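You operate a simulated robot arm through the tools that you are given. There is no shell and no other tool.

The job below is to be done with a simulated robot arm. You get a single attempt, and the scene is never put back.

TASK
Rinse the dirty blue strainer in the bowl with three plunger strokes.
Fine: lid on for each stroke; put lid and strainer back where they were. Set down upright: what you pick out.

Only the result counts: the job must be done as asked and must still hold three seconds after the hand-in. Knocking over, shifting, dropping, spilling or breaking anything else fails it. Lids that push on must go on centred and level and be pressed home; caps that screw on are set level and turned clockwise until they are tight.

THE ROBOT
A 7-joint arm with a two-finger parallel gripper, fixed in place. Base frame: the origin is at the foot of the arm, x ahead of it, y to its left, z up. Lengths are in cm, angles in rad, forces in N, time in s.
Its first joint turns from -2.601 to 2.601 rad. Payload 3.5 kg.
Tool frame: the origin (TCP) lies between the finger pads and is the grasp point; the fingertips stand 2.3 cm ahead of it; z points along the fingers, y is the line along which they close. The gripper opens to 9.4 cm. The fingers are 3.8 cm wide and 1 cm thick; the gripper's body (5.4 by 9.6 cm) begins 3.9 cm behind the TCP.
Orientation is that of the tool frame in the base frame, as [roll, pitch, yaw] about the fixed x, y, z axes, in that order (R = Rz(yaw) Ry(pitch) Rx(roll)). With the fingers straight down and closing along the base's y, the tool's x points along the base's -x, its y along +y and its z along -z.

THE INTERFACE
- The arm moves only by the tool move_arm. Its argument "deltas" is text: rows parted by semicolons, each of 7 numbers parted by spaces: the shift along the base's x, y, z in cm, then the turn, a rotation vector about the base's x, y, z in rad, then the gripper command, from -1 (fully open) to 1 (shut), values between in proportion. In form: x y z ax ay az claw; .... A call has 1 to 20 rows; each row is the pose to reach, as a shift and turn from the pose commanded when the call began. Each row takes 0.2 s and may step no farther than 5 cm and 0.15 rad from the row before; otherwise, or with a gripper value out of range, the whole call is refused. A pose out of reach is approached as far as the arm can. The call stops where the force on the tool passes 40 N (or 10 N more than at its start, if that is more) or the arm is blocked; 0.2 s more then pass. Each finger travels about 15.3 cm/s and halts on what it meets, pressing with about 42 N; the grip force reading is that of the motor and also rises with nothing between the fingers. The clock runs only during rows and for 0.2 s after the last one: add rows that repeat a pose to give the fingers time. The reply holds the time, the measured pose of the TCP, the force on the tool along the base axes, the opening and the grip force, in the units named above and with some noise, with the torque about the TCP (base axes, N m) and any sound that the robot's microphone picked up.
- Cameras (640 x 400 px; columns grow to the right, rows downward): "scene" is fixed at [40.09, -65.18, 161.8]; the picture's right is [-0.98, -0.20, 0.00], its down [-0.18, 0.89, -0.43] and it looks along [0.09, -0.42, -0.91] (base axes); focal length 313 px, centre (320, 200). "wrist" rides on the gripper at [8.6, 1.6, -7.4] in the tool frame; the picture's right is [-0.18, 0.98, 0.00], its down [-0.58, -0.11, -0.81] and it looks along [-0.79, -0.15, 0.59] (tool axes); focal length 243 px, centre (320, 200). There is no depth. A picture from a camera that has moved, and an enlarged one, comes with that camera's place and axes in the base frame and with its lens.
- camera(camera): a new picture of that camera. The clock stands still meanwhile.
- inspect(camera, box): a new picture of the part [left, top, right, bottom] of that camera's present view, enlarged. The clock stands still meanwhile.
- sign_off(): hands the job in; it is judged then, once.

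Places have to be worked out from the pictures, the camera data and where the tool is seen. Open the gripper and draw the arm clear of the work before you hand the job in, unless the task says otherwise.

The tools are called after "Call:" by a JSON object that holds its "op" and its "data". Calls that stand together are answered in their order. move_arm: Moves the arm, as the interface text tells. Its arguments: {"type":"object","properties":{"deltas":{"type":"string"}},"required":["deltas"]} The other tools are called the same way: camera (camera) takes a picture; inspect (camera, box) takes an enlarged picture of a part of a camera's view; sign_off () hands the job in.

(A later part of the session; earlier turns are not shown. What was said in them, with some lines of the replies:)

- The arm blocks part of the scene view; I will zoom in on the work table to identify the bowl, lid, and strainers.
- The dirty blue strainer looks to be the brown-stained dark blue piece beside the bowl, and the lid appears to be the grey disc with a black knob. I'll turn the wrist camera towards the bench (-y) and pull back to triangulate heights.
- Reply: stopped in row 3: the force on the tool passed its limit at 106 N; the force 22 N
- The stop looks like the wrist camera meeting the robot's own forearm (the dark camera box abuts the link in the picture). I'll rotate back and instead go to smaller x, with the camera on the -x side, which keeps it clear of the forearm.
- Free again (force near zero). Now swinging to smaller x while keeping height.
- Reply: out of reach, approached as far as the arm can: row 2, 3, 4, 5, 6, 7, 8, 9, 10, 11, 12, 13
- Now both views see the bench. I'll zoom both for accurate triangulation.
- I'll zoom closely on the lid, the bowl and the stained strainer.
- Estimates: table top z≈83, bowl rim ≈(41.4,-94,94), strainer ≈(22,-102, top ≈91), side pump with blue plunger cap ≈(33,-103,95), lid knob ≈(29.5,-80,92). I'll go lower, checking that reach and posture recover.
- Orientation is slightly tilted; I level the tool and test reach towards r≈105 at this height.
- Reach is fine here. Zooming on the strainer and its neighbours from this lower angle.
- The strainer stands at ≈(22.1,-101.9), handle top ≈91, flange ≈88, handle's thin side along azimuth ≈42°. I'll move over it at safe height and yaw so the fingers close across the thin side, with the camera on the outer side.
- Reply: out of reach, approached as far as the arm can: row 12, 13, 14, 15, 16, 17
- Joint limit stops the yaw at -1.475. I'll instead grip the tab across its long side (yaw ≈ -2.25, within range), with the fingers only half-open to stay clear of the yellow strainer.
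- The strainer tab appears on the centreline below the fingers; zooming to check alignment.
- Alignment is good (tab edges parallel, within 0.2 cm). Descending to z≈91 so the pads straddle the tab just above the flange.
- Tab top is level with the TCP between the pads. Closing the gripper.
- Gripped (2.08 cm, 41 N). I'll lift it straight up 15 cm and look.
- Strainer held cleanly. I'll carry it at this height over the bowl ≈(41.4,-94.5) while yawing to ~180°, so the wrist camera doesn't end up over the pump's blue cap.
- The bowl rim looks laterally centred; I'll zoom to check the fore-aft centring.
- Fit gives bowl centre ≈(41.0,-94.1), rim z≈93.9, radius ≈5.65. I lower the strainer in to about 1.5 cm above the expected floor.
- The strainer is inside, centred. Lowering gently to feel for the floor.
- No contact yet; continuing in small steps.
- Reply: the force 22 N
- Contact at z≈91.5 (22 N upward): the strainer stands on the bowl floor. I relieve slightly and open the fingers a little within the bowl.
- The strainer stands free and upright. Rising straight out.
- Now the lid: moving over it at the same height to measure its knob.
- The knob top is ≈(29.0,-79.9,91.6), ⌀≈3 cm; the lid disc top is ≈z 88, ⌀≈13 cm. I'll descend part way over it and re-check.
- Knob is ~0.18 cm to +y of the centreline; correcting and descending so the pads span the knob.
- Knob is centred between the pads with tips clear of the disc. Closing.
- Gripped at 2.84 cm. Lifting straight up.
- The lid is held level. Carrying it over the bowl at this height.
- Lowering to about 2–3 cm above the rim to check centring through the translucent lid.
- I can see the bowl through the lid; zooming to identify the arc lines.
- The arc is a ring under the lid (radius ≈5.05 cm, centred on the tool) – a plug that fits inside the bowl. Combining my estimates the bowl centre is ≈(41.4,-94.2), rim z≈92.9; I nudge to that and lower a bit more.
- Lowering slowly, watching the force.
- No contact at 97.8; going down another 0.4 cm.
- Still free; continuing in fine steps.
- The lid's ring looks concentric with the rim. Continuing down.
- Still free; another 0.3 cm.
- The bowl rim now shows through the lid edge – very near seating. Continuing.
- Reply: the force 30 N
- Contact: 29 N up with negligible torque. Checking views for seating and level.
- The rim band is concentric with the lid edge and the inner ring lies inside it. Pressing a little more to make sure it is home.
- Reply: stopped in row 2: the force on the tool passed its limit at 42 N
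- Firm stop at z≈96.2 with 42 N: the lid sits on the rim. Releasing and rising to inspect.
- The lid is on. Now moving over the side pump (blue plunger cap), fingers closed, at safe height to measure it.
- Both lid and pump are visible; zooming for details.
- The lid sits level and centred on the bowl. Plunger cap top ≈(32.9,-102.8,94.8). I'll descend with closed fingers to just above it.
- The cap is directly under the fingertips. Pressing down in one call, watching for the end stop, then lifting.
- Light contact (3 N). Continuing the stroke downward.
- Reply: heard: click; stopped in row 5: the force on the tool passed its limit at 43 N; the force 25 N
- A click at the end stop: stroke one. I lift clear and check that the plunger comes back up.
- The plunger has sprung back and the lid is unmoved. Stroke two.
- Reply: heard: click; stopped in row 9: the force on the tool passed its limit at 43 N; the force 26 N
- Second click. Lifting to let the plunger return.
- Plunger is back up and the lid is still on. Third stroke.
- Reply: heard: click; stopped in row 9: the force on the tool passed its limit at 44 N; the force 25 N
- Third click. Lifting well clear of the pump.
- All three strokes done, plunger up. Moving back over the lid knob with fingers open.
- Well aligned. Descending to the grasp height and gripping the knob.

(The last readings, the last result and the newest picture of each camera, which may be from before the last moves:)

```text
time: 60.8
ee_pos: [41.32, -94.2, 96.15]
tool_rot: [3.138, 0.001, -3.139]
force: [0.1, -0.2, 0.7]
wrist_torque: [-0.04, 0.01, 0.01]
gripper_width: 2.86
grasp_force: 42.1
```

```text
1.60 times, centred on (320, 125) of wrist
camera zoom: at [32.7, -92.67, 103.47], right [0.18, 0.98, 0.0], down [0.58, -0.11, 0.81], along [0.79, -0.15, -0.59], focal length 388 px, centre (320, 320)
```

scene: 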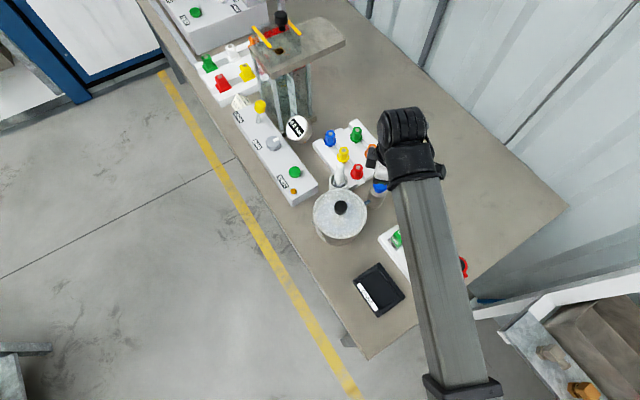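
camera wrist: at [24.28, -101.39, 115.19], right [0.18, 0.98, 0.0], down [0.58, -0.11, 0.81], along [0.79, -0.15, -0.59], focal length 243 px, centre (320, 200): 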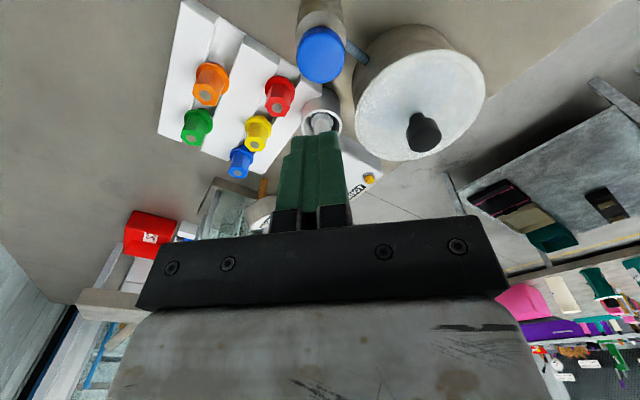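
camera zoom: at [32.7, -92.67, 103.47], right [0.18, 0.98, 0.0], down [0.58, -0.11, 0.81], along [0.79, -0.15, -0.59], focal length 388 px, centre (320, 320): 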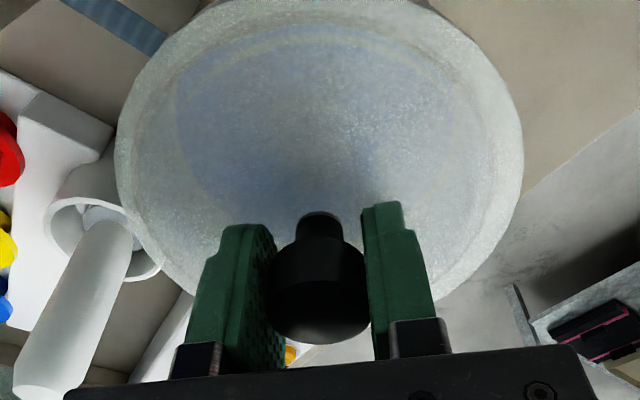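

Gripped (2.86 cm). Lifting the lid straight up.

Call:
{"op": "move_arm", "data": {"deltas": "0 0 0.5 0 0 0 1; 0 0 1 0 0 0 1; 0 0 2 0 0 0 1; 0 0 4 0 0 0 1; 0 0 7 0 0 0 1; 0 0 10 0 0 0 1; 0 0 10 0 0 0 1"}}

Call:
{"op": "camera", "data": {"camera": "wrist"}}

Call:
{"op": "inspect", "data": {"camera": "scene", "box": [300, 165, 400, 255]}}

```text
time: 62.4
ee_pos: [41.21, -94.11, 106.29]
tool_rot: [3.138, 0.002, -3.139]
force: [0.0, 0.8, -0.8]
wrist_torque: [0.05, 0.01, -0.03]
gripper_width: 2.85
grasp_force: 41.7
```

```text
taken
camera wrist: at [32.57, -92.54, 113.56], right [0.18, 0.98, 0.0], down [0.58, -0.11, 0.81], along [0.79, -0.15, -0.59], focal length 243 px, centre (320, 200)
```

wrist: 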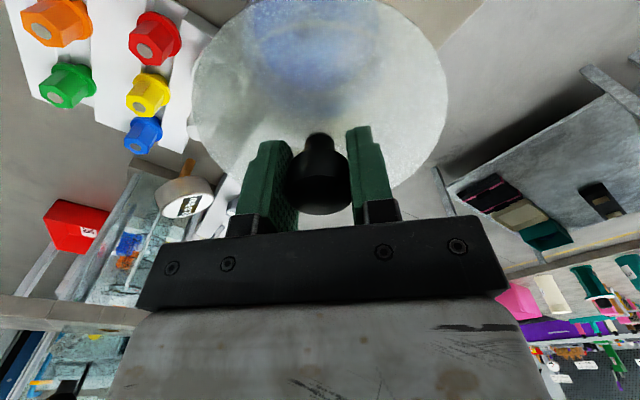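

```text
4.44 times, centred on (350, 210) of scene
camera zoom: at [40.09, -65.18, 161.8], right [-0.98, -0.2, 0.0], down [-0.18, 0.89, -0.43], along [0.09, -0.42, -0.91], focal length 1391 px, centre (187, 156)
```

zoom: 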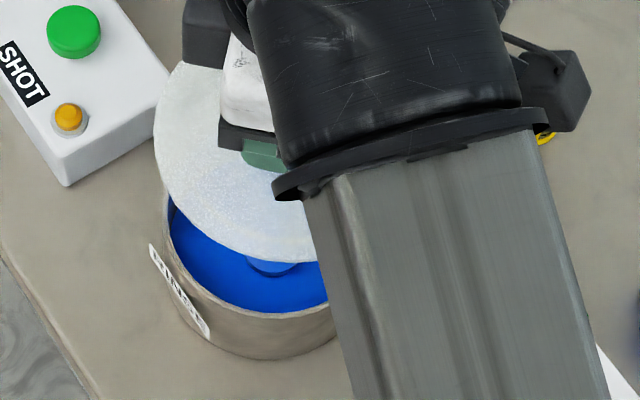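

The strainer now shows clean bright blue. Carrying the lid back to its place at ≈(29.1,-79.8).

Call:
{"op": "move_arm", "data": {"deltas": "-2.4 2.85 0 -0.0036 0 0 1; -4.8 5.7 0 -0.0036 0 0 1; -7.3 8.55 0 -0.0036 0 0 1; -9.7 11.4 0 -0.0036 0 0 1; -12.17 14.33 0 -0.0036 0 0 1; -12.17 14.33 0 -0.0036 0 0 1; -12.17 14.33 0 -0.0036 0 0 1"}}

Call:
{"op": "camera", "data": {"camera": "scene"}}

Call:
{"op": "inspect", "data": {"camera": "scene", "box": [300, 180, 420, 320]}}

```text
time: 64.0
ee_pos: [28.84, -79.94, 105.95]
tool_rot: [3.141, 0.002, 3.141]
force: [0.5, 0.3, -0.6]
wrist_torque: [-0.03, -0.01, 0.01]
gripper_width: 2.86
grasp_force: 41.8
```

```text
taken
```

scene: 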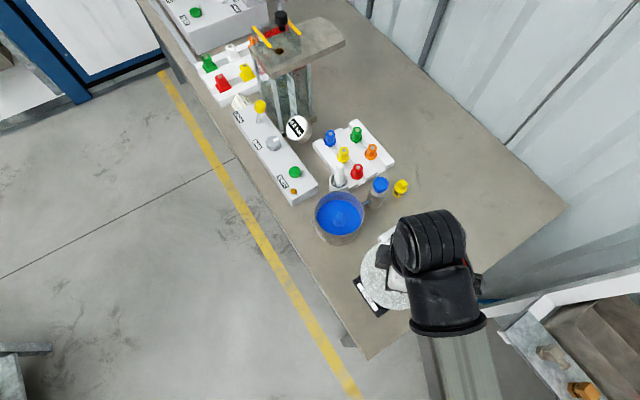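

```text
2.86 times, centred on (360, 250) of scene
camera zoom: at [40.09, -65.18, 161.8], right [-0.98, -0.2, 0.0], down [-0.18, 0.89, -0.43], along [0.09, -0.42, -0.91], focal length 894 px, centre (206, 57)
```

zoom: 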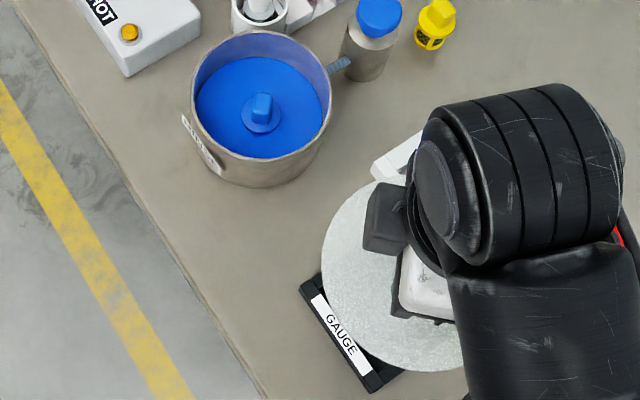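

The strainer is clean blue. Taking a second position reading while lowering part way.

Call:
{"op": "move_arm", "data": {"deltas": "0 0 -3 0 0 0 1; 0 0 -6 0 0 0 1; 0 0 -9 0 0 0 1; 0 0 -11 0 0 0 1; 0 0 -11 0 0 0 1; 0 0 -11 0 0 0 1"}}

Call:
{"op": "inspect", "data": {"camera": "scene", "box": [345, 255, 415, 325]}}

Call:
{"op": "inspect", "data": {"camera": "wrist", "box": [170, 0, 470, 250]}}

```text
time: 65.4
ee_pos: [29.14, -80.1, 95.21]
tool_rot: [3.141, 0.001, -3.14]
force: [0.6, 0.2, -1.4]
wrist_torque: [0.0, 0.0, -0.01]
gripper_width: 2.85
grasp_force: 42.2
```

```text
5.71 times, centred on (380, 290) of scene
camera zoom: at [40.09, -65.18, 161.8], right [-0.98, -0.2, 0.0], down [-0.18, 0.89, -0.43], along [0.09, -0.42, -0.91], focal length 1788 px, centre (-23, -314)
```

zoom: 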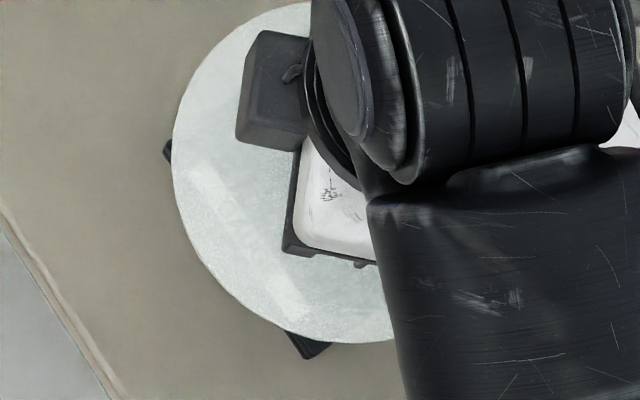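

```text
1.60 times, centred on (320, 125) of wrist
camera zoom: at [20.46, -78.43, 102.6], right [0.18, 0.98, 0.0], down [0.58, -0.11, 0.81], along [0.79, -0.15, -0.59], focal length 388 px, centre (320, 320)
```

zoom: 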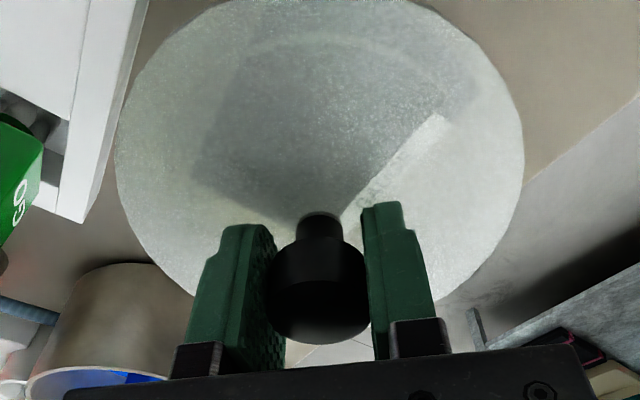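

Slight y correction (+0.15), then lowering onto the tray.

Call:
{"op": "move_arm", "data": {"deltas": "0.04 0.15 -1 0 0 0 1; 0.04 0.15 -2 0 0 0 1; 0.04 0.15 -3 0 0 0 1; 0.04 0.15 -3.5 0 0 0 1; 0.04 0.15 -3.5 0 0 0 1"}}

Call:
{"op": "inspect", "data": {"camera": "scene", "box": [345, 255, 415, 325]}}

Call:
{"op": "inspect", "data": {"camera": "wrist", "box": [170, 0, 470, 250]}}

```text
time: 66.6
ee_pos: [29.2, -79.72, 91.65]
tool_rot: [3.141, 0.001, -3.139]
force: [-0.2, 0.5, -1.1]
wrist_torque: [0.0, 0.02, 0.01]
gripper_width: 2.86
grasp_force: 41.7
```

```text
5.71 times, centred on (380, 290) of scene
camera zoom: at [40.09, -65.18, 161.8], right [-0.98, -0.2, 0.0], down [-0.18, 0.89, -0.43], along [0.09, -0.42, -0.91], focal length 1788 px, centre (-23, -314)
```

zoom: 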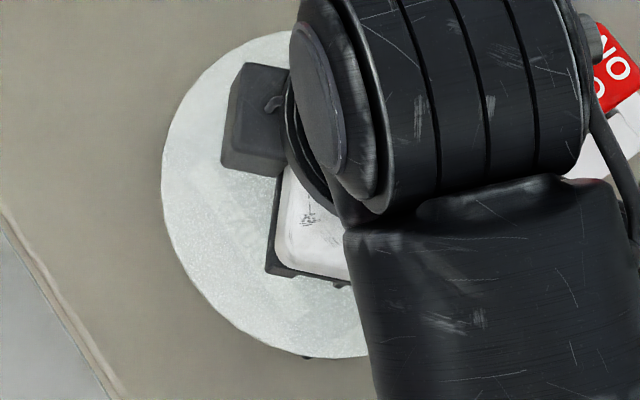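

```text
1.60 times, centred on (320, 125) of wrist
camera zoom: at [20.49, -78.19, 99.05], right [0.18, 0.98, 0.0], down [0.58, -0.11, 0.81], along [0.79, -0.15, -0.59], focal length 388 px, centre (320, 320)
```

zoom: 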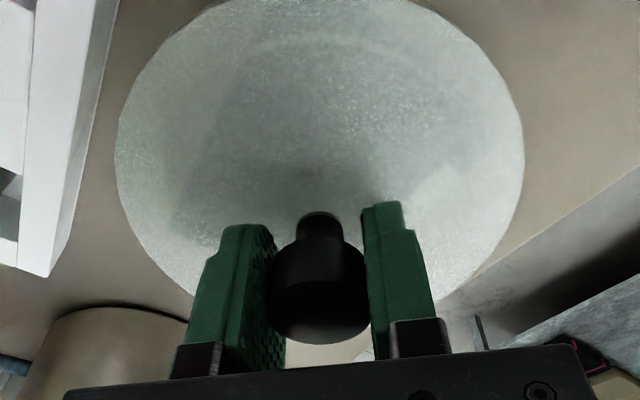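

Position matches the original picture closely (tiny -0.1 y adjustment). Lowering the last bit to contact.

Call:
{"op": "move_arm", "data": {"deltas": "0 -0.1 -0.15 0 0 0 1; 0 -0.1 -0.3 0 0 0 1; 0 -0.1 -0.3 0 0 0 1"}}

```text
time: 67.4
ee_pos: [29.28, -79.89, 91.4]
tool_rot: [-3.14, 0.001, -3.139]
force: [0.4, -0.5, -1.5]
wrist_torque: [0.0, 0.0, -0.03]
gripper_width: 2.88
grasp_force: 42.1
```

Not yet in contact; lowering in fine steps.

Call:
{"op": "move_arm", "data": {"deltas": "-0.05 0 -0.1 0 0 0 1; -0.05 0 -0.2 0 0 0 1; -0.05 0 -0.2 0 0 0 1"}}

```text
time: 68.2
ee_pos: [29.05, -79.84, 91.23]
tool_rot: [-3.14, 0.002, -3.14]
force: [-0.1, -1.0, -1.2]
wrist_torque: [-0.02, -0.02, -0.01]
gripper_width: 2.86
grasp_force: 41.9
```

Call:
{"op": "move_arm", "data": {"deltas": "0 0 -0.1 0 0 0 1; 0 0 -0.15 0 0 0 1; 0 0 -0.15 0 0 0 1"}}

```text
time: 69.0
ee_pos: [29.15, -79.78, 91.14]
tool_rot: [3.141, 0.002, -3.139]
force: [-0.2, -0.7, 0.7]
wrist_torque: [0.07, 0.01, 0.02]
gripper_width: 2.87
grasp_force: 42.3
```

Force is turning upward – touching. One more small step.

Call:
{"op": "move_arm", "data": {"deltas": "0 0 -0.08 0 0 0 1; 0 0 -0.08 0 0 0 1"}}

```text
time: 69.6
ee_pos: [29.05, -79.87, 91.12]
tool_rot: [-3.139, 0.001, -3.141]
force: [-0.1, -5.1, 18.5]
wrist_torque: [0.21, 0.3, 0.04]
gripper_width: 2.86
grasp_force: 41.6
```

Solid contact (18 N). Easing off slightly, releasing, then rising.

Call:
{"op": "move_arm", "data": {"deltas": "0 0 0.05 0 0 0 1; 0 0 0.05 0 0 0 0.3; 0 0 0.05 0 0 0 -0.2; 0 0 0.05 0 0 0 -0.2; 0 0 2 0 0 0 -0.2; 0 0 5 0 0 0 -0.2; 0 0 9 0 0 0 -0.2; 0 0 13 0 0 0 -0.2; 0 0 15 0 0 0 -0.2"}}

Call:
{"op": "inspect", "data": {"camera": "wrist", "box": [230, 0, 410, 115]}}

Call:
{"op": "inspect", "data": {"camera": "scene", "box": [345, 255, 415, 325]}}

```text
time: 71.6
ee_pos: [29.03, -79.78, 105.76]
tool_rot: [3.14, 0.003, -3.139]
force: [-0.4, -0.1, 0.4]
wrist_torque: [0.02, -0.02, 0.01]
gripper_width: 5.63
grasp_force: 0.0
```

```text
3.48 times, centred on (320, 58) of wrist
camera zoom: at [20.46, -78.21, 113.21], right [0.18, 0.98, 0.0], down [0.58, -0.11, 0.81], along [0.79, -0.15, -0.59], focal length 844 px, centre (320, 696)
```

zoom: 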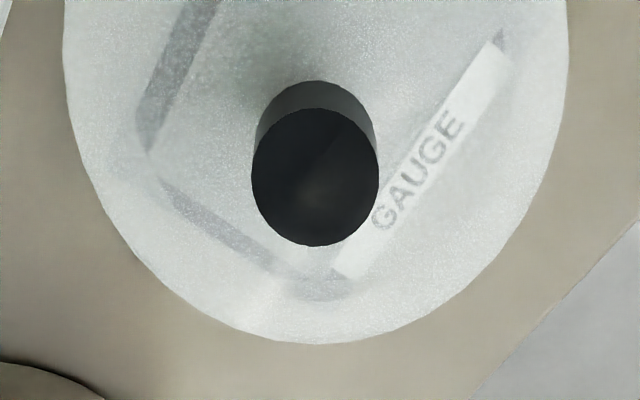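

```text
5.71 times, centred on (380, 290) of scene
camera zoom: at [40.09, -65.18, 161.8], right [-0.98, -0.2, 0.0], down [-0.18, 0.89, -0.43], along [0.09, -0.42, -0.91], focal length 1788 px, centre (-23, -314)
```

zoom: 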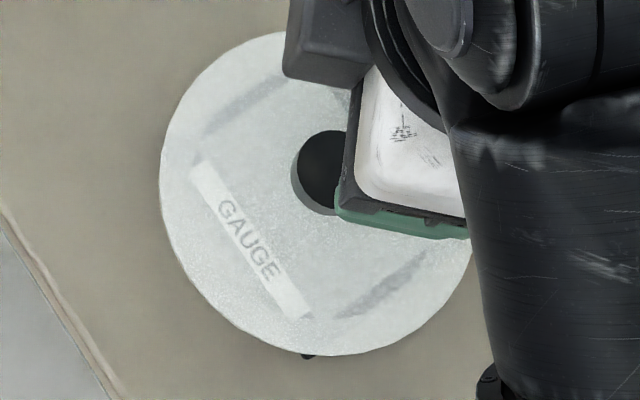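

The lid is back where it was (within ~0.1 cm). Now moving over the bowl for the strainer.

Call:
{"op": "move_arm", "data": {"deltas": "2.4 -2.9 0 0 0 0 0.15; 4.8 -5.8 0 0 0 0 0.15; 7.2 -8.6 0 0 0 0 0.15; 9.6 -11.4 0 0 0 0 0.15; 12 -14.3 0 0 0 0 0.15; 12 -14.3 0 0 0 0 0.15; 12 -14.3 0 0 0 0 0.15"}}

Call:
{"op": "camera", "data": {"camera": "wrist"}}

Call:
{"op": "inspect", "data": {"camera": "wrist", "box": [240, 0, 400, 120]}}

```text
time: 73.2
ee_pos: [41.33, -93.97, 106.16]
tool_rot: [3.141, 0.002, -3.139]
force: [-0.6, -0.4, 0.7]
wrist_torque: [0.0, 0.03, -0.02]
gripper_width: 3.98
grasp_force: 0.0
```

```text
taken
camera wrist: at [32.72, -92.45, 113.47], right [0.18, 0.98, 0.0], down [0.58, -0.11, 0.81], along [0.79, -0.15, -0.59], focal length 243 px, centre (320, 200)
```

wrist: 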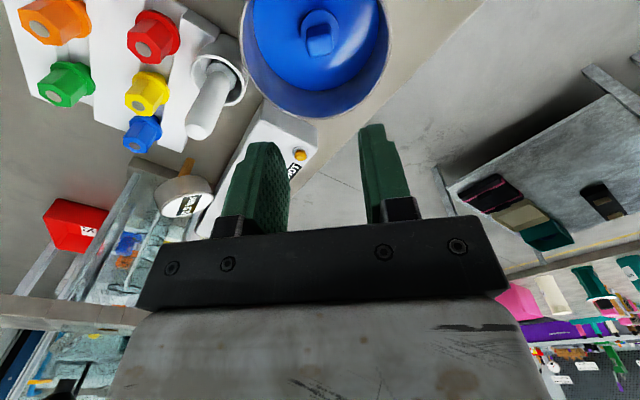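

```text
3.33 times, centred on (320, 60) of wrist
camera zoom: at [32.72, -92.45, 113.47], right [0.18, 0.98, 0.0], down [0.58, -0.11, 0.81], along [0.79, -0.15, -0.59], focal length 809 px, centre (320, 667)
```

zoom: 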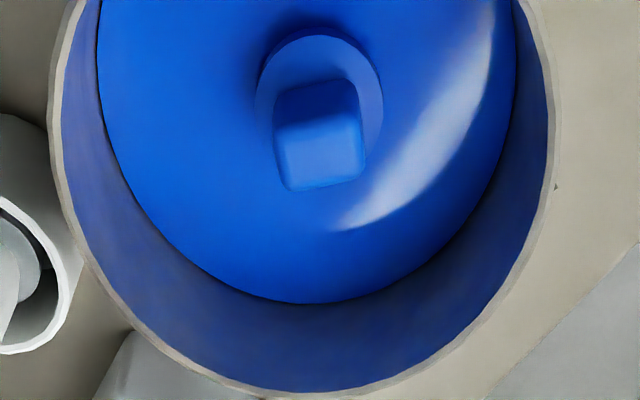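

The strainer is clean, upright and aligned to the fingers. Small xy correction and descend into the bowl, stopping to check.

Call:
{"op": "move_arm", "data": {"deltas": "-0.18 0.05 -3 0 0 0 0.15; -0.18 0.05 -6 0 0 0 0.15; -0.18 0.05 -9 0 0 0 0.15; -0.18 0.05 -11.5 0 0 0 0.15; -0.18 0.05 -13 0 0 0 0.15; -0.18 0.05 -13 0 0 0 0.15"}}

Call:
{"op": "inspect", "data": {"camera": "wrist", "box": [170, 30, 470, 240]}}

```text
time: 74.6
ee_pos: [40.98, -94.17, 92.96]
tool_rot: [-3.141, 0.002, -3.139]
force: [-0.3, -0.5, -0.1]
wrist_torque: [-0.01, 0.02, 0.0]
gripper_width: 4.01
grasp_force: 0.2
```

```text
1.90 times, centred on (320, 135) of wrist
camera zoom: at [32.4, -92.55, 100.33], right [0.18, 0.98, 0.0], down [0.58, -0.11, 0.81], along [0.79, -0.15, -0.59], focal length 462 px, centre (320, 324)
```

zoom: 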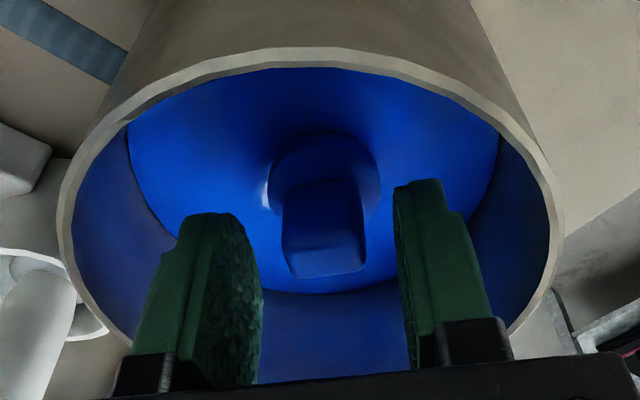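

Centred. Going down the last 1.55 cm and gripping.

Call:
{"op": "move_arm", "data": {"deltas": "0 0.05 -0.8 0 0 0 0.15; 0 0.05 -1.55 0 0 0 0.15; 0 0.05 -1.55 0 0 0 0.15; 0 0.05 -1.55 0 0 0 0.6; 0 0.05 -1.55 0 0 0 1; 0 0.05 -1.55 0 0 0 1; 0 0.05 -1.55 0 0 0 1"}}

Call:
{"op": "inspect", "data": {"camera": "wrist", "box": [170, 30, 470, 240]}}

```text
time: 76.2
ee_pos: [40.98, -94.13, 91.62]
tool_rot: [-3.138, 0.002, -3.141]
force: [0.9, -9.8, 29.8]
wrist_torque: [-0.4, -0.1, -0.07]
gripper_width: 2.1
grasp_force: 42.3
```

```text
1.90 times, centred on (320, 135) of wrist
camera zoom: at [32.33, -92.5, 98.97], right [0.18, 0.98, 0.0], down [0.58, -0.11, 0.81], along [0.79, -0.15, -0.59], focal length 462 px, centre (320, 324)
```

zoom: 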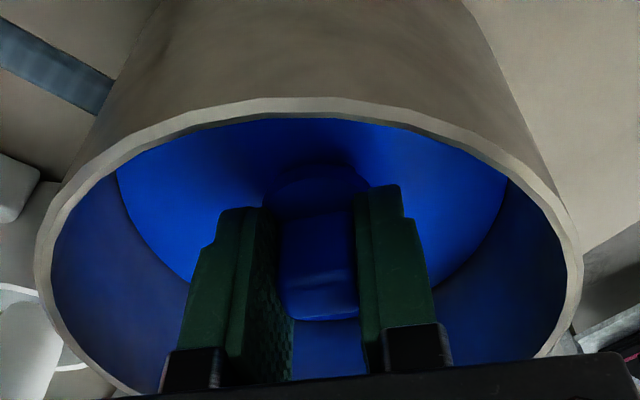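

Gripped at 2.10 cm (fingertips touching the flange). Lifting straight out.

Call:
{"op": "move_arm", "data": {"deltas": "0 0 0.5 0 0 0 1; 0 0 1.5 0 0 0 1; 0 0 4 0 0 0 1; 0 0 7 0 0 0 1; 0 0 10 0 0 0 1; 0 0 13 0 0 0 1; 0 0 15 0 0 0 1; 0 0 15 0 0 0 1"}}

Call:
{"op": "camera", "data": {"camera": "wrist"}}

Call:
{"op": "inspect", "data": {"camera": "scene", "box": [300, 150, 440, 260]}}

```text
time: 78.0
ee_pos: [40.96, -94.19, 106.32]
tool_rot: [3.141, 0.001, -3.139]
force: [-0.7, -0.5, -1.2]
wrist_torque: [0.0, -0.03, 0.02]
gripper_width: 2.07
grasp_force: 41.6
```

```text
taken
camera wrist: at [32.3, -92.5, 113.71], right [0.18, 0.98, 0.0], down [0.58, -0.11, 0.81], along [0.79, -0.15, -0.59], focal length 243 px, centre (320, 200)
```

wrist: 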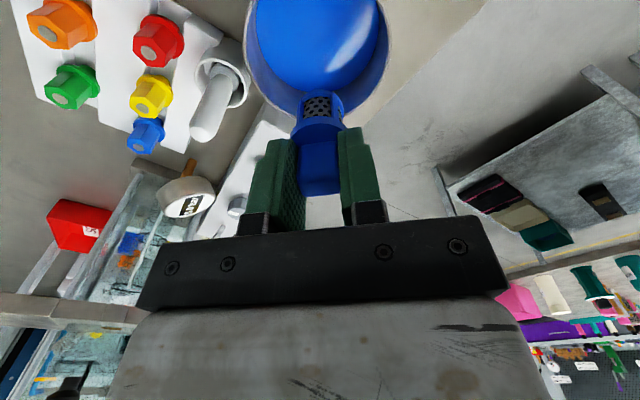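

```text
3.64 times, centred on (370, 205) of scene
camera zoom: at [40.09, -65.18, 161.8], right [-0.98, -0.2, 0.0], down [-0.18, 0.89, -0.43], along [0.09, -0.42, -0.91], focal length 1138 px, centre (138, 182)
```

zoom: 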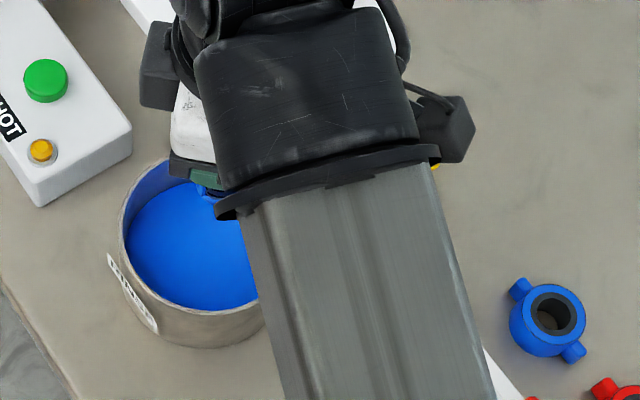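

The strainer is clean and gripped. Carrying it back over its original spot with yaw restored.

Call:
{"op": "move_arm", "data": {"deltas": "-2.4 -1 0 0 0 0.111 1; -4.8 -2 0 0 0 0.222 1; -7.2 -3 0 0 0 0.334 1; -9.6 -4 0 0 0 0.445 1; -12 -5 0 0 0 0.556 1; -14.4 -6 0 0 0 0.667 1; -16.8 -7 0 0 0 0.779 1; -19.15 -7.94 0 0 0 0.89 1; -19.15 -7.94 0 0 0 0.89 1; -19.15 -7.94 0 0 0 0.89 1"}}

Call:
{"op": "camera", "data": {"camera": "wrist"}}

Call:
{"op": "camera", "data": {"camera": "scene"}}

```text
time: 80.2
ee_pos: [21.73, -102.05, 106.38]
tool_rot: [-3.141, 0.001, -2.25]
force: [0.3, -0.2, -0.6]
wrist_torque: [0.05, -0.01, 0.0]
gripper_width: 2.09
grasp_force: 42.2
```

```text
taken
camera wrist: at [15.04, -107.8, 113.85], right [-0.65, 0.76, 0.0], down [0.45, 0.38, 0.81], along [0.61, 0.52, -0.59], focal length 243 px, centre (320, 200)
```

wrist: 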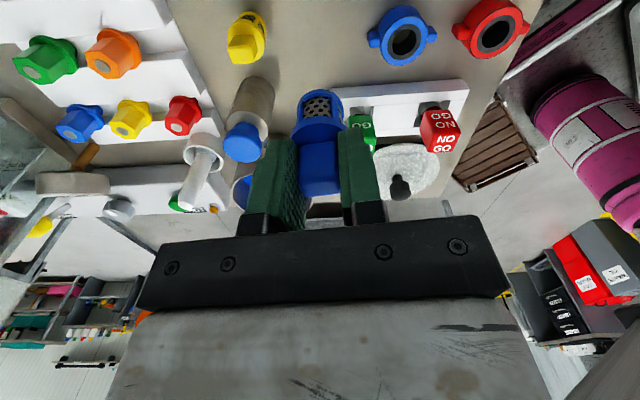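

```text
taken
```

scene: 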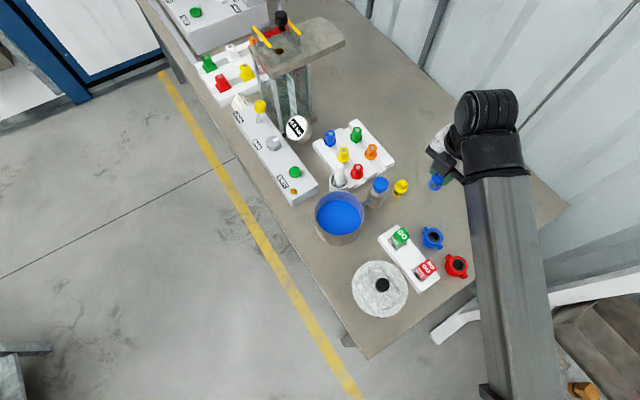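

Over the original spot. Lowering to just above the table.

Call:
{"op": "move_arm", "data": {"deltas": "0.06 -0.05 -3 0 0 0 1; 0.06 -0.05 -6 0 0 0 1; 0.06 -0.05 -9 0 0 0 1; 0.06 -0.05 -12 0 0 0 1; 0.06 -0.05 -14 0 0 0 1; 0.06 -0.05 -14.6 0 0 0 1; 0.06 -0.05 -14.6 0 0 0 1"}}

Call:
{"op": "camera", "data": {"camera": "wrist"}}

```text
time: 81.8
ee_pos: [22.01, -102.03, 91.86]
tool_rot: [-3.141, 0.001, -2.249]
force: [0.2, 0.7, -0.8]
wrist_torque: [-0.01, -0.02, -0.02]
gripper_width: 2.09
grasp_force: 41.1
```

```text
taken
camera wrist: at [15.3, -107.8, 99.21], right [-0.65, 0.76, 0.0], down [0.45, 0.38, 0.81], along [0.61, 0.52, -0.59], focal length 243 px, centre (320, 200)
```

wrist: 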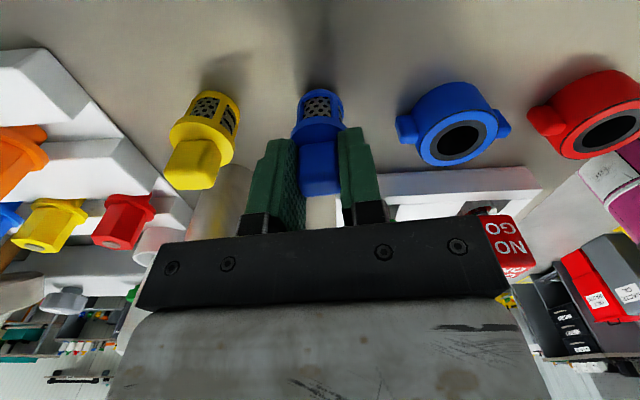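

Just above the table with the neighbours placed as before. Lowering in fine steps to contact.

Call:
{"op": "move_arm", "data": {"deltas": "0 0 -0.2 0 0 0 1; 0 0 -0.4 0 0 0 1; 0 0 -0.4 0 0 0 1"}}

```text
time: 82.6
ee_pos: [21.97, -102.13, 91.45]
tool_rot: [-3.141, 0.002, -2.249]
force: [-0.8, -0.4, -0.6]
wrist_torque: [0.01, 0.03, -0.02]
gripper_width: 2.05
grasp_force: 42.4
```

Still free; next 0.2 cm.

Call:
{"op": "move_arm", "data": {"deltas": "0 0 -0.1 0 0 0 1; 0 0 -0.2 0 0 0 1; 0 0 -0.2 0 0 0 1"}}

```text
time: 83.4
ee_pos: [21.97, -102.07, 91.27]
tool_rot: [3.141, 0.004, -2.249]
force: [-0.3, 0.2, -0.1]
wrist_torque: [0.0, -0.02, -0.03]
gripper_width: 2.08
grasp_force: 42.4
```

Still free; another 0.2 cm.

Call:
{"op": "move_arm", "data": {"deltas": "0 0 -0.1 0 0 0 1; 0 0 -0.18 0 0 0 1; 0 0 -0.18 0 0 0 1"}}

```text
time: 84.2
ee_pos: [21.9, -102.05, 91.04]
tool_rot: [3.141, 0.002, -2.25]
force: [0.0, 0.5, -1.0]
wrist_torque: [-0.01, -0.02, -0.05]
gripper_width: 2.08
grasp_force: 42.4
```

Nearly there; finer step.

Call:
{"op": "move_arm", "data": {"deltas": "0 0 -0.08 0 0 0 1; 0 0 -0.13 0 0 0 1; 0 0 -0.13 0 0 0 1"}}

```text
time: 85.0
ee_pos: [21.94, -102.04, 90.95]
tool_rot: [-3.141, 0.0, -2.249]
force: [0.6, -1.8, 13.0]
wrist_torque: [0.0, -0.04, 0.01]
gripper_width: 2.09
grasp_force: 41.3
```

Contact (13 N). The strainer stands on the table at its original place; releasing gently and rising straight up.

Call:
{"op": "move_arm", "data": {"deltas": "0 0 0.05 0 0 0 1; 0 0 0.05 0 0 0 0.4; 0 0 0.05 0 0 0 0; 0 0 0.05 0 0 0 -0.05; 0 0 0.05 0 0 0 -0.05; 0 0 1.5 0 0 0 -0.05; 0 0 4 0 0 0 -0.05; 0 0 8 0 0 0 -0.05; 0 0 12 0 0 0 -0.05; 0 0 15 0 0 0 -0.05; 0 0 15 0 0 0 -0.05"}}

Call:
{"op": "camera", "data": {"camera": "wrist"}}

Call:
{"op": "inspect", "data": {"camera": "scene", "box": [385, 170, 435, 225]}}

```text
time: 87.4
ee_pos: [21.96, -102.04, 105.91]
tool_rot: [-3.142, 0.001, -2.25]
force: [-0.4, -0.4, -0.2]
wrist_torque: [0.03, 0.0, -0.02]
gripper_width: 4.93
grasp_force: 0.2
```

```text
taken
camera wrist: at [15.26, -107.86, 113.27], right [-0.65, 0.76, 0.0], down [0.45, 0.38, 0.81], along [0.61, 0.52, -0.59], focal length 243 px, centre (320, 200)
```

wrist: 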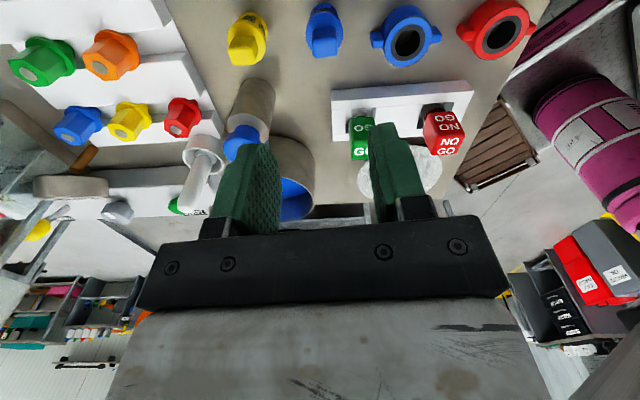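

```text
7.27 times, centred on (410, 198) of scene
camera zoom: at [40.09, -65.18, 161.8], right [-0.98, -0.2, 0.0], down [-0.18, 0.89, -0.43], along [0.09, -0.42, -0.91], focal length 2276 px, centre (-334, 218)
```

zoom: 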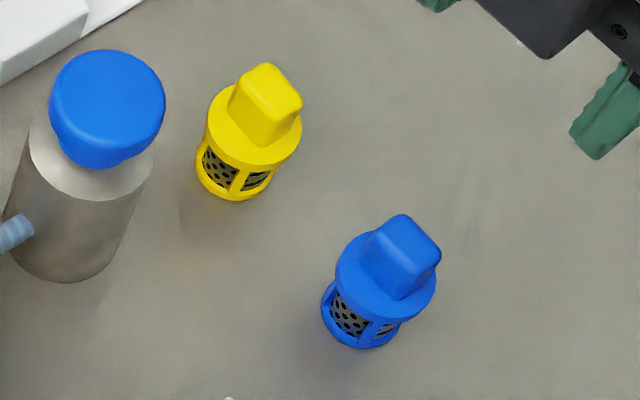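

Strainer stands clean and upright in its original spot. Opening and drawing the arm clear to the side, then a final check.

Call:
{"op": "move_arm", "data": {"deltas": "-3 1 1 0 0 0 -0.5; -7 2 2 0 0 0 -1; -11 4 3 0 0 0 -1; -15 6 4 0 0 0 -1; -19 8 5 0 0 0 -1; -23 10 6 0 0 0 -1; -27 12 6 0 0 0 -1; -27 12 6 0 0 0 -1"}}

Call:
{"op": "camera", "data": {"camera": "scene"}}

Call:
{"op": "inspect", "data": {"camera": "scene", "box": [300, 160, 480, 330]}}

```text
time: 89.2
ee_pos: [-5.19, -89.87, 111.82]
tool_rot: [-3.141, 0.003, -2.249]
force: [-0.3, -0.1, 0.0]
wrist_torque: [-0.02, 0.0, 0.0]
gripper_width: 9.38
grasp_force: 0.0
```

```text
taken
```

scene: 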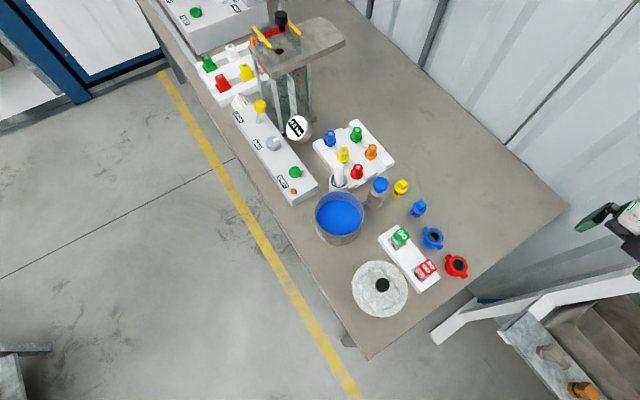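

```text
2.35 times, centred on (390, 245) of scene
camera zoom: at [40.09, -65.18, 161.8], right [-0.98, -0.2, 0.0], down [-0.18, 0.89, -0.43], along [0.09, -0.42, -0.91], focal length 736 px, centre (155, 94)
```

zoom: 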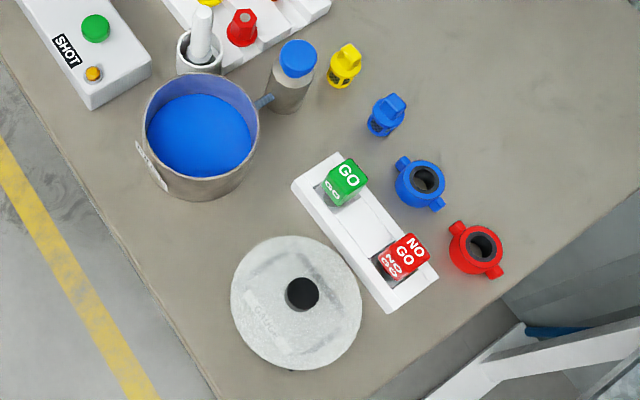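

Everything matches the original layout: the strainer is clean and upright in its spot, the lid is back on its tray, nothing else has moved, and the arm is clear with the gripper open. Handing in.

Call:
{"op": "sign_off", "data": {}}

```text
The job is handed in.
```

I rinsed the blue strainer in the bowl with three plunger strokes. The lid stayed on throughout, and each stroke ended in a click. I've handed the job in, but no verdict has come back yet.

- **Strainer:** it came out clean. It stands upright in its original spot, off by about 0.15 cm going by the camera pictures.
- **Lid:** it is back on the black "GAUGE" tray where it started, within about 0.2 cm. On the bowl it sat level and centred, and I pressed it down with about 42 N.
- **Everything else:** the final picture shows the other items where they were. The gripper is open and the arm is clear of the bench.

Early on, while I was turning the wrist to look at the bench, the arm stopped on a 106 N contact. It looked like the wrist camera hitting the robot's own forearm; I backed off straight away and nothing on the bench was touched.
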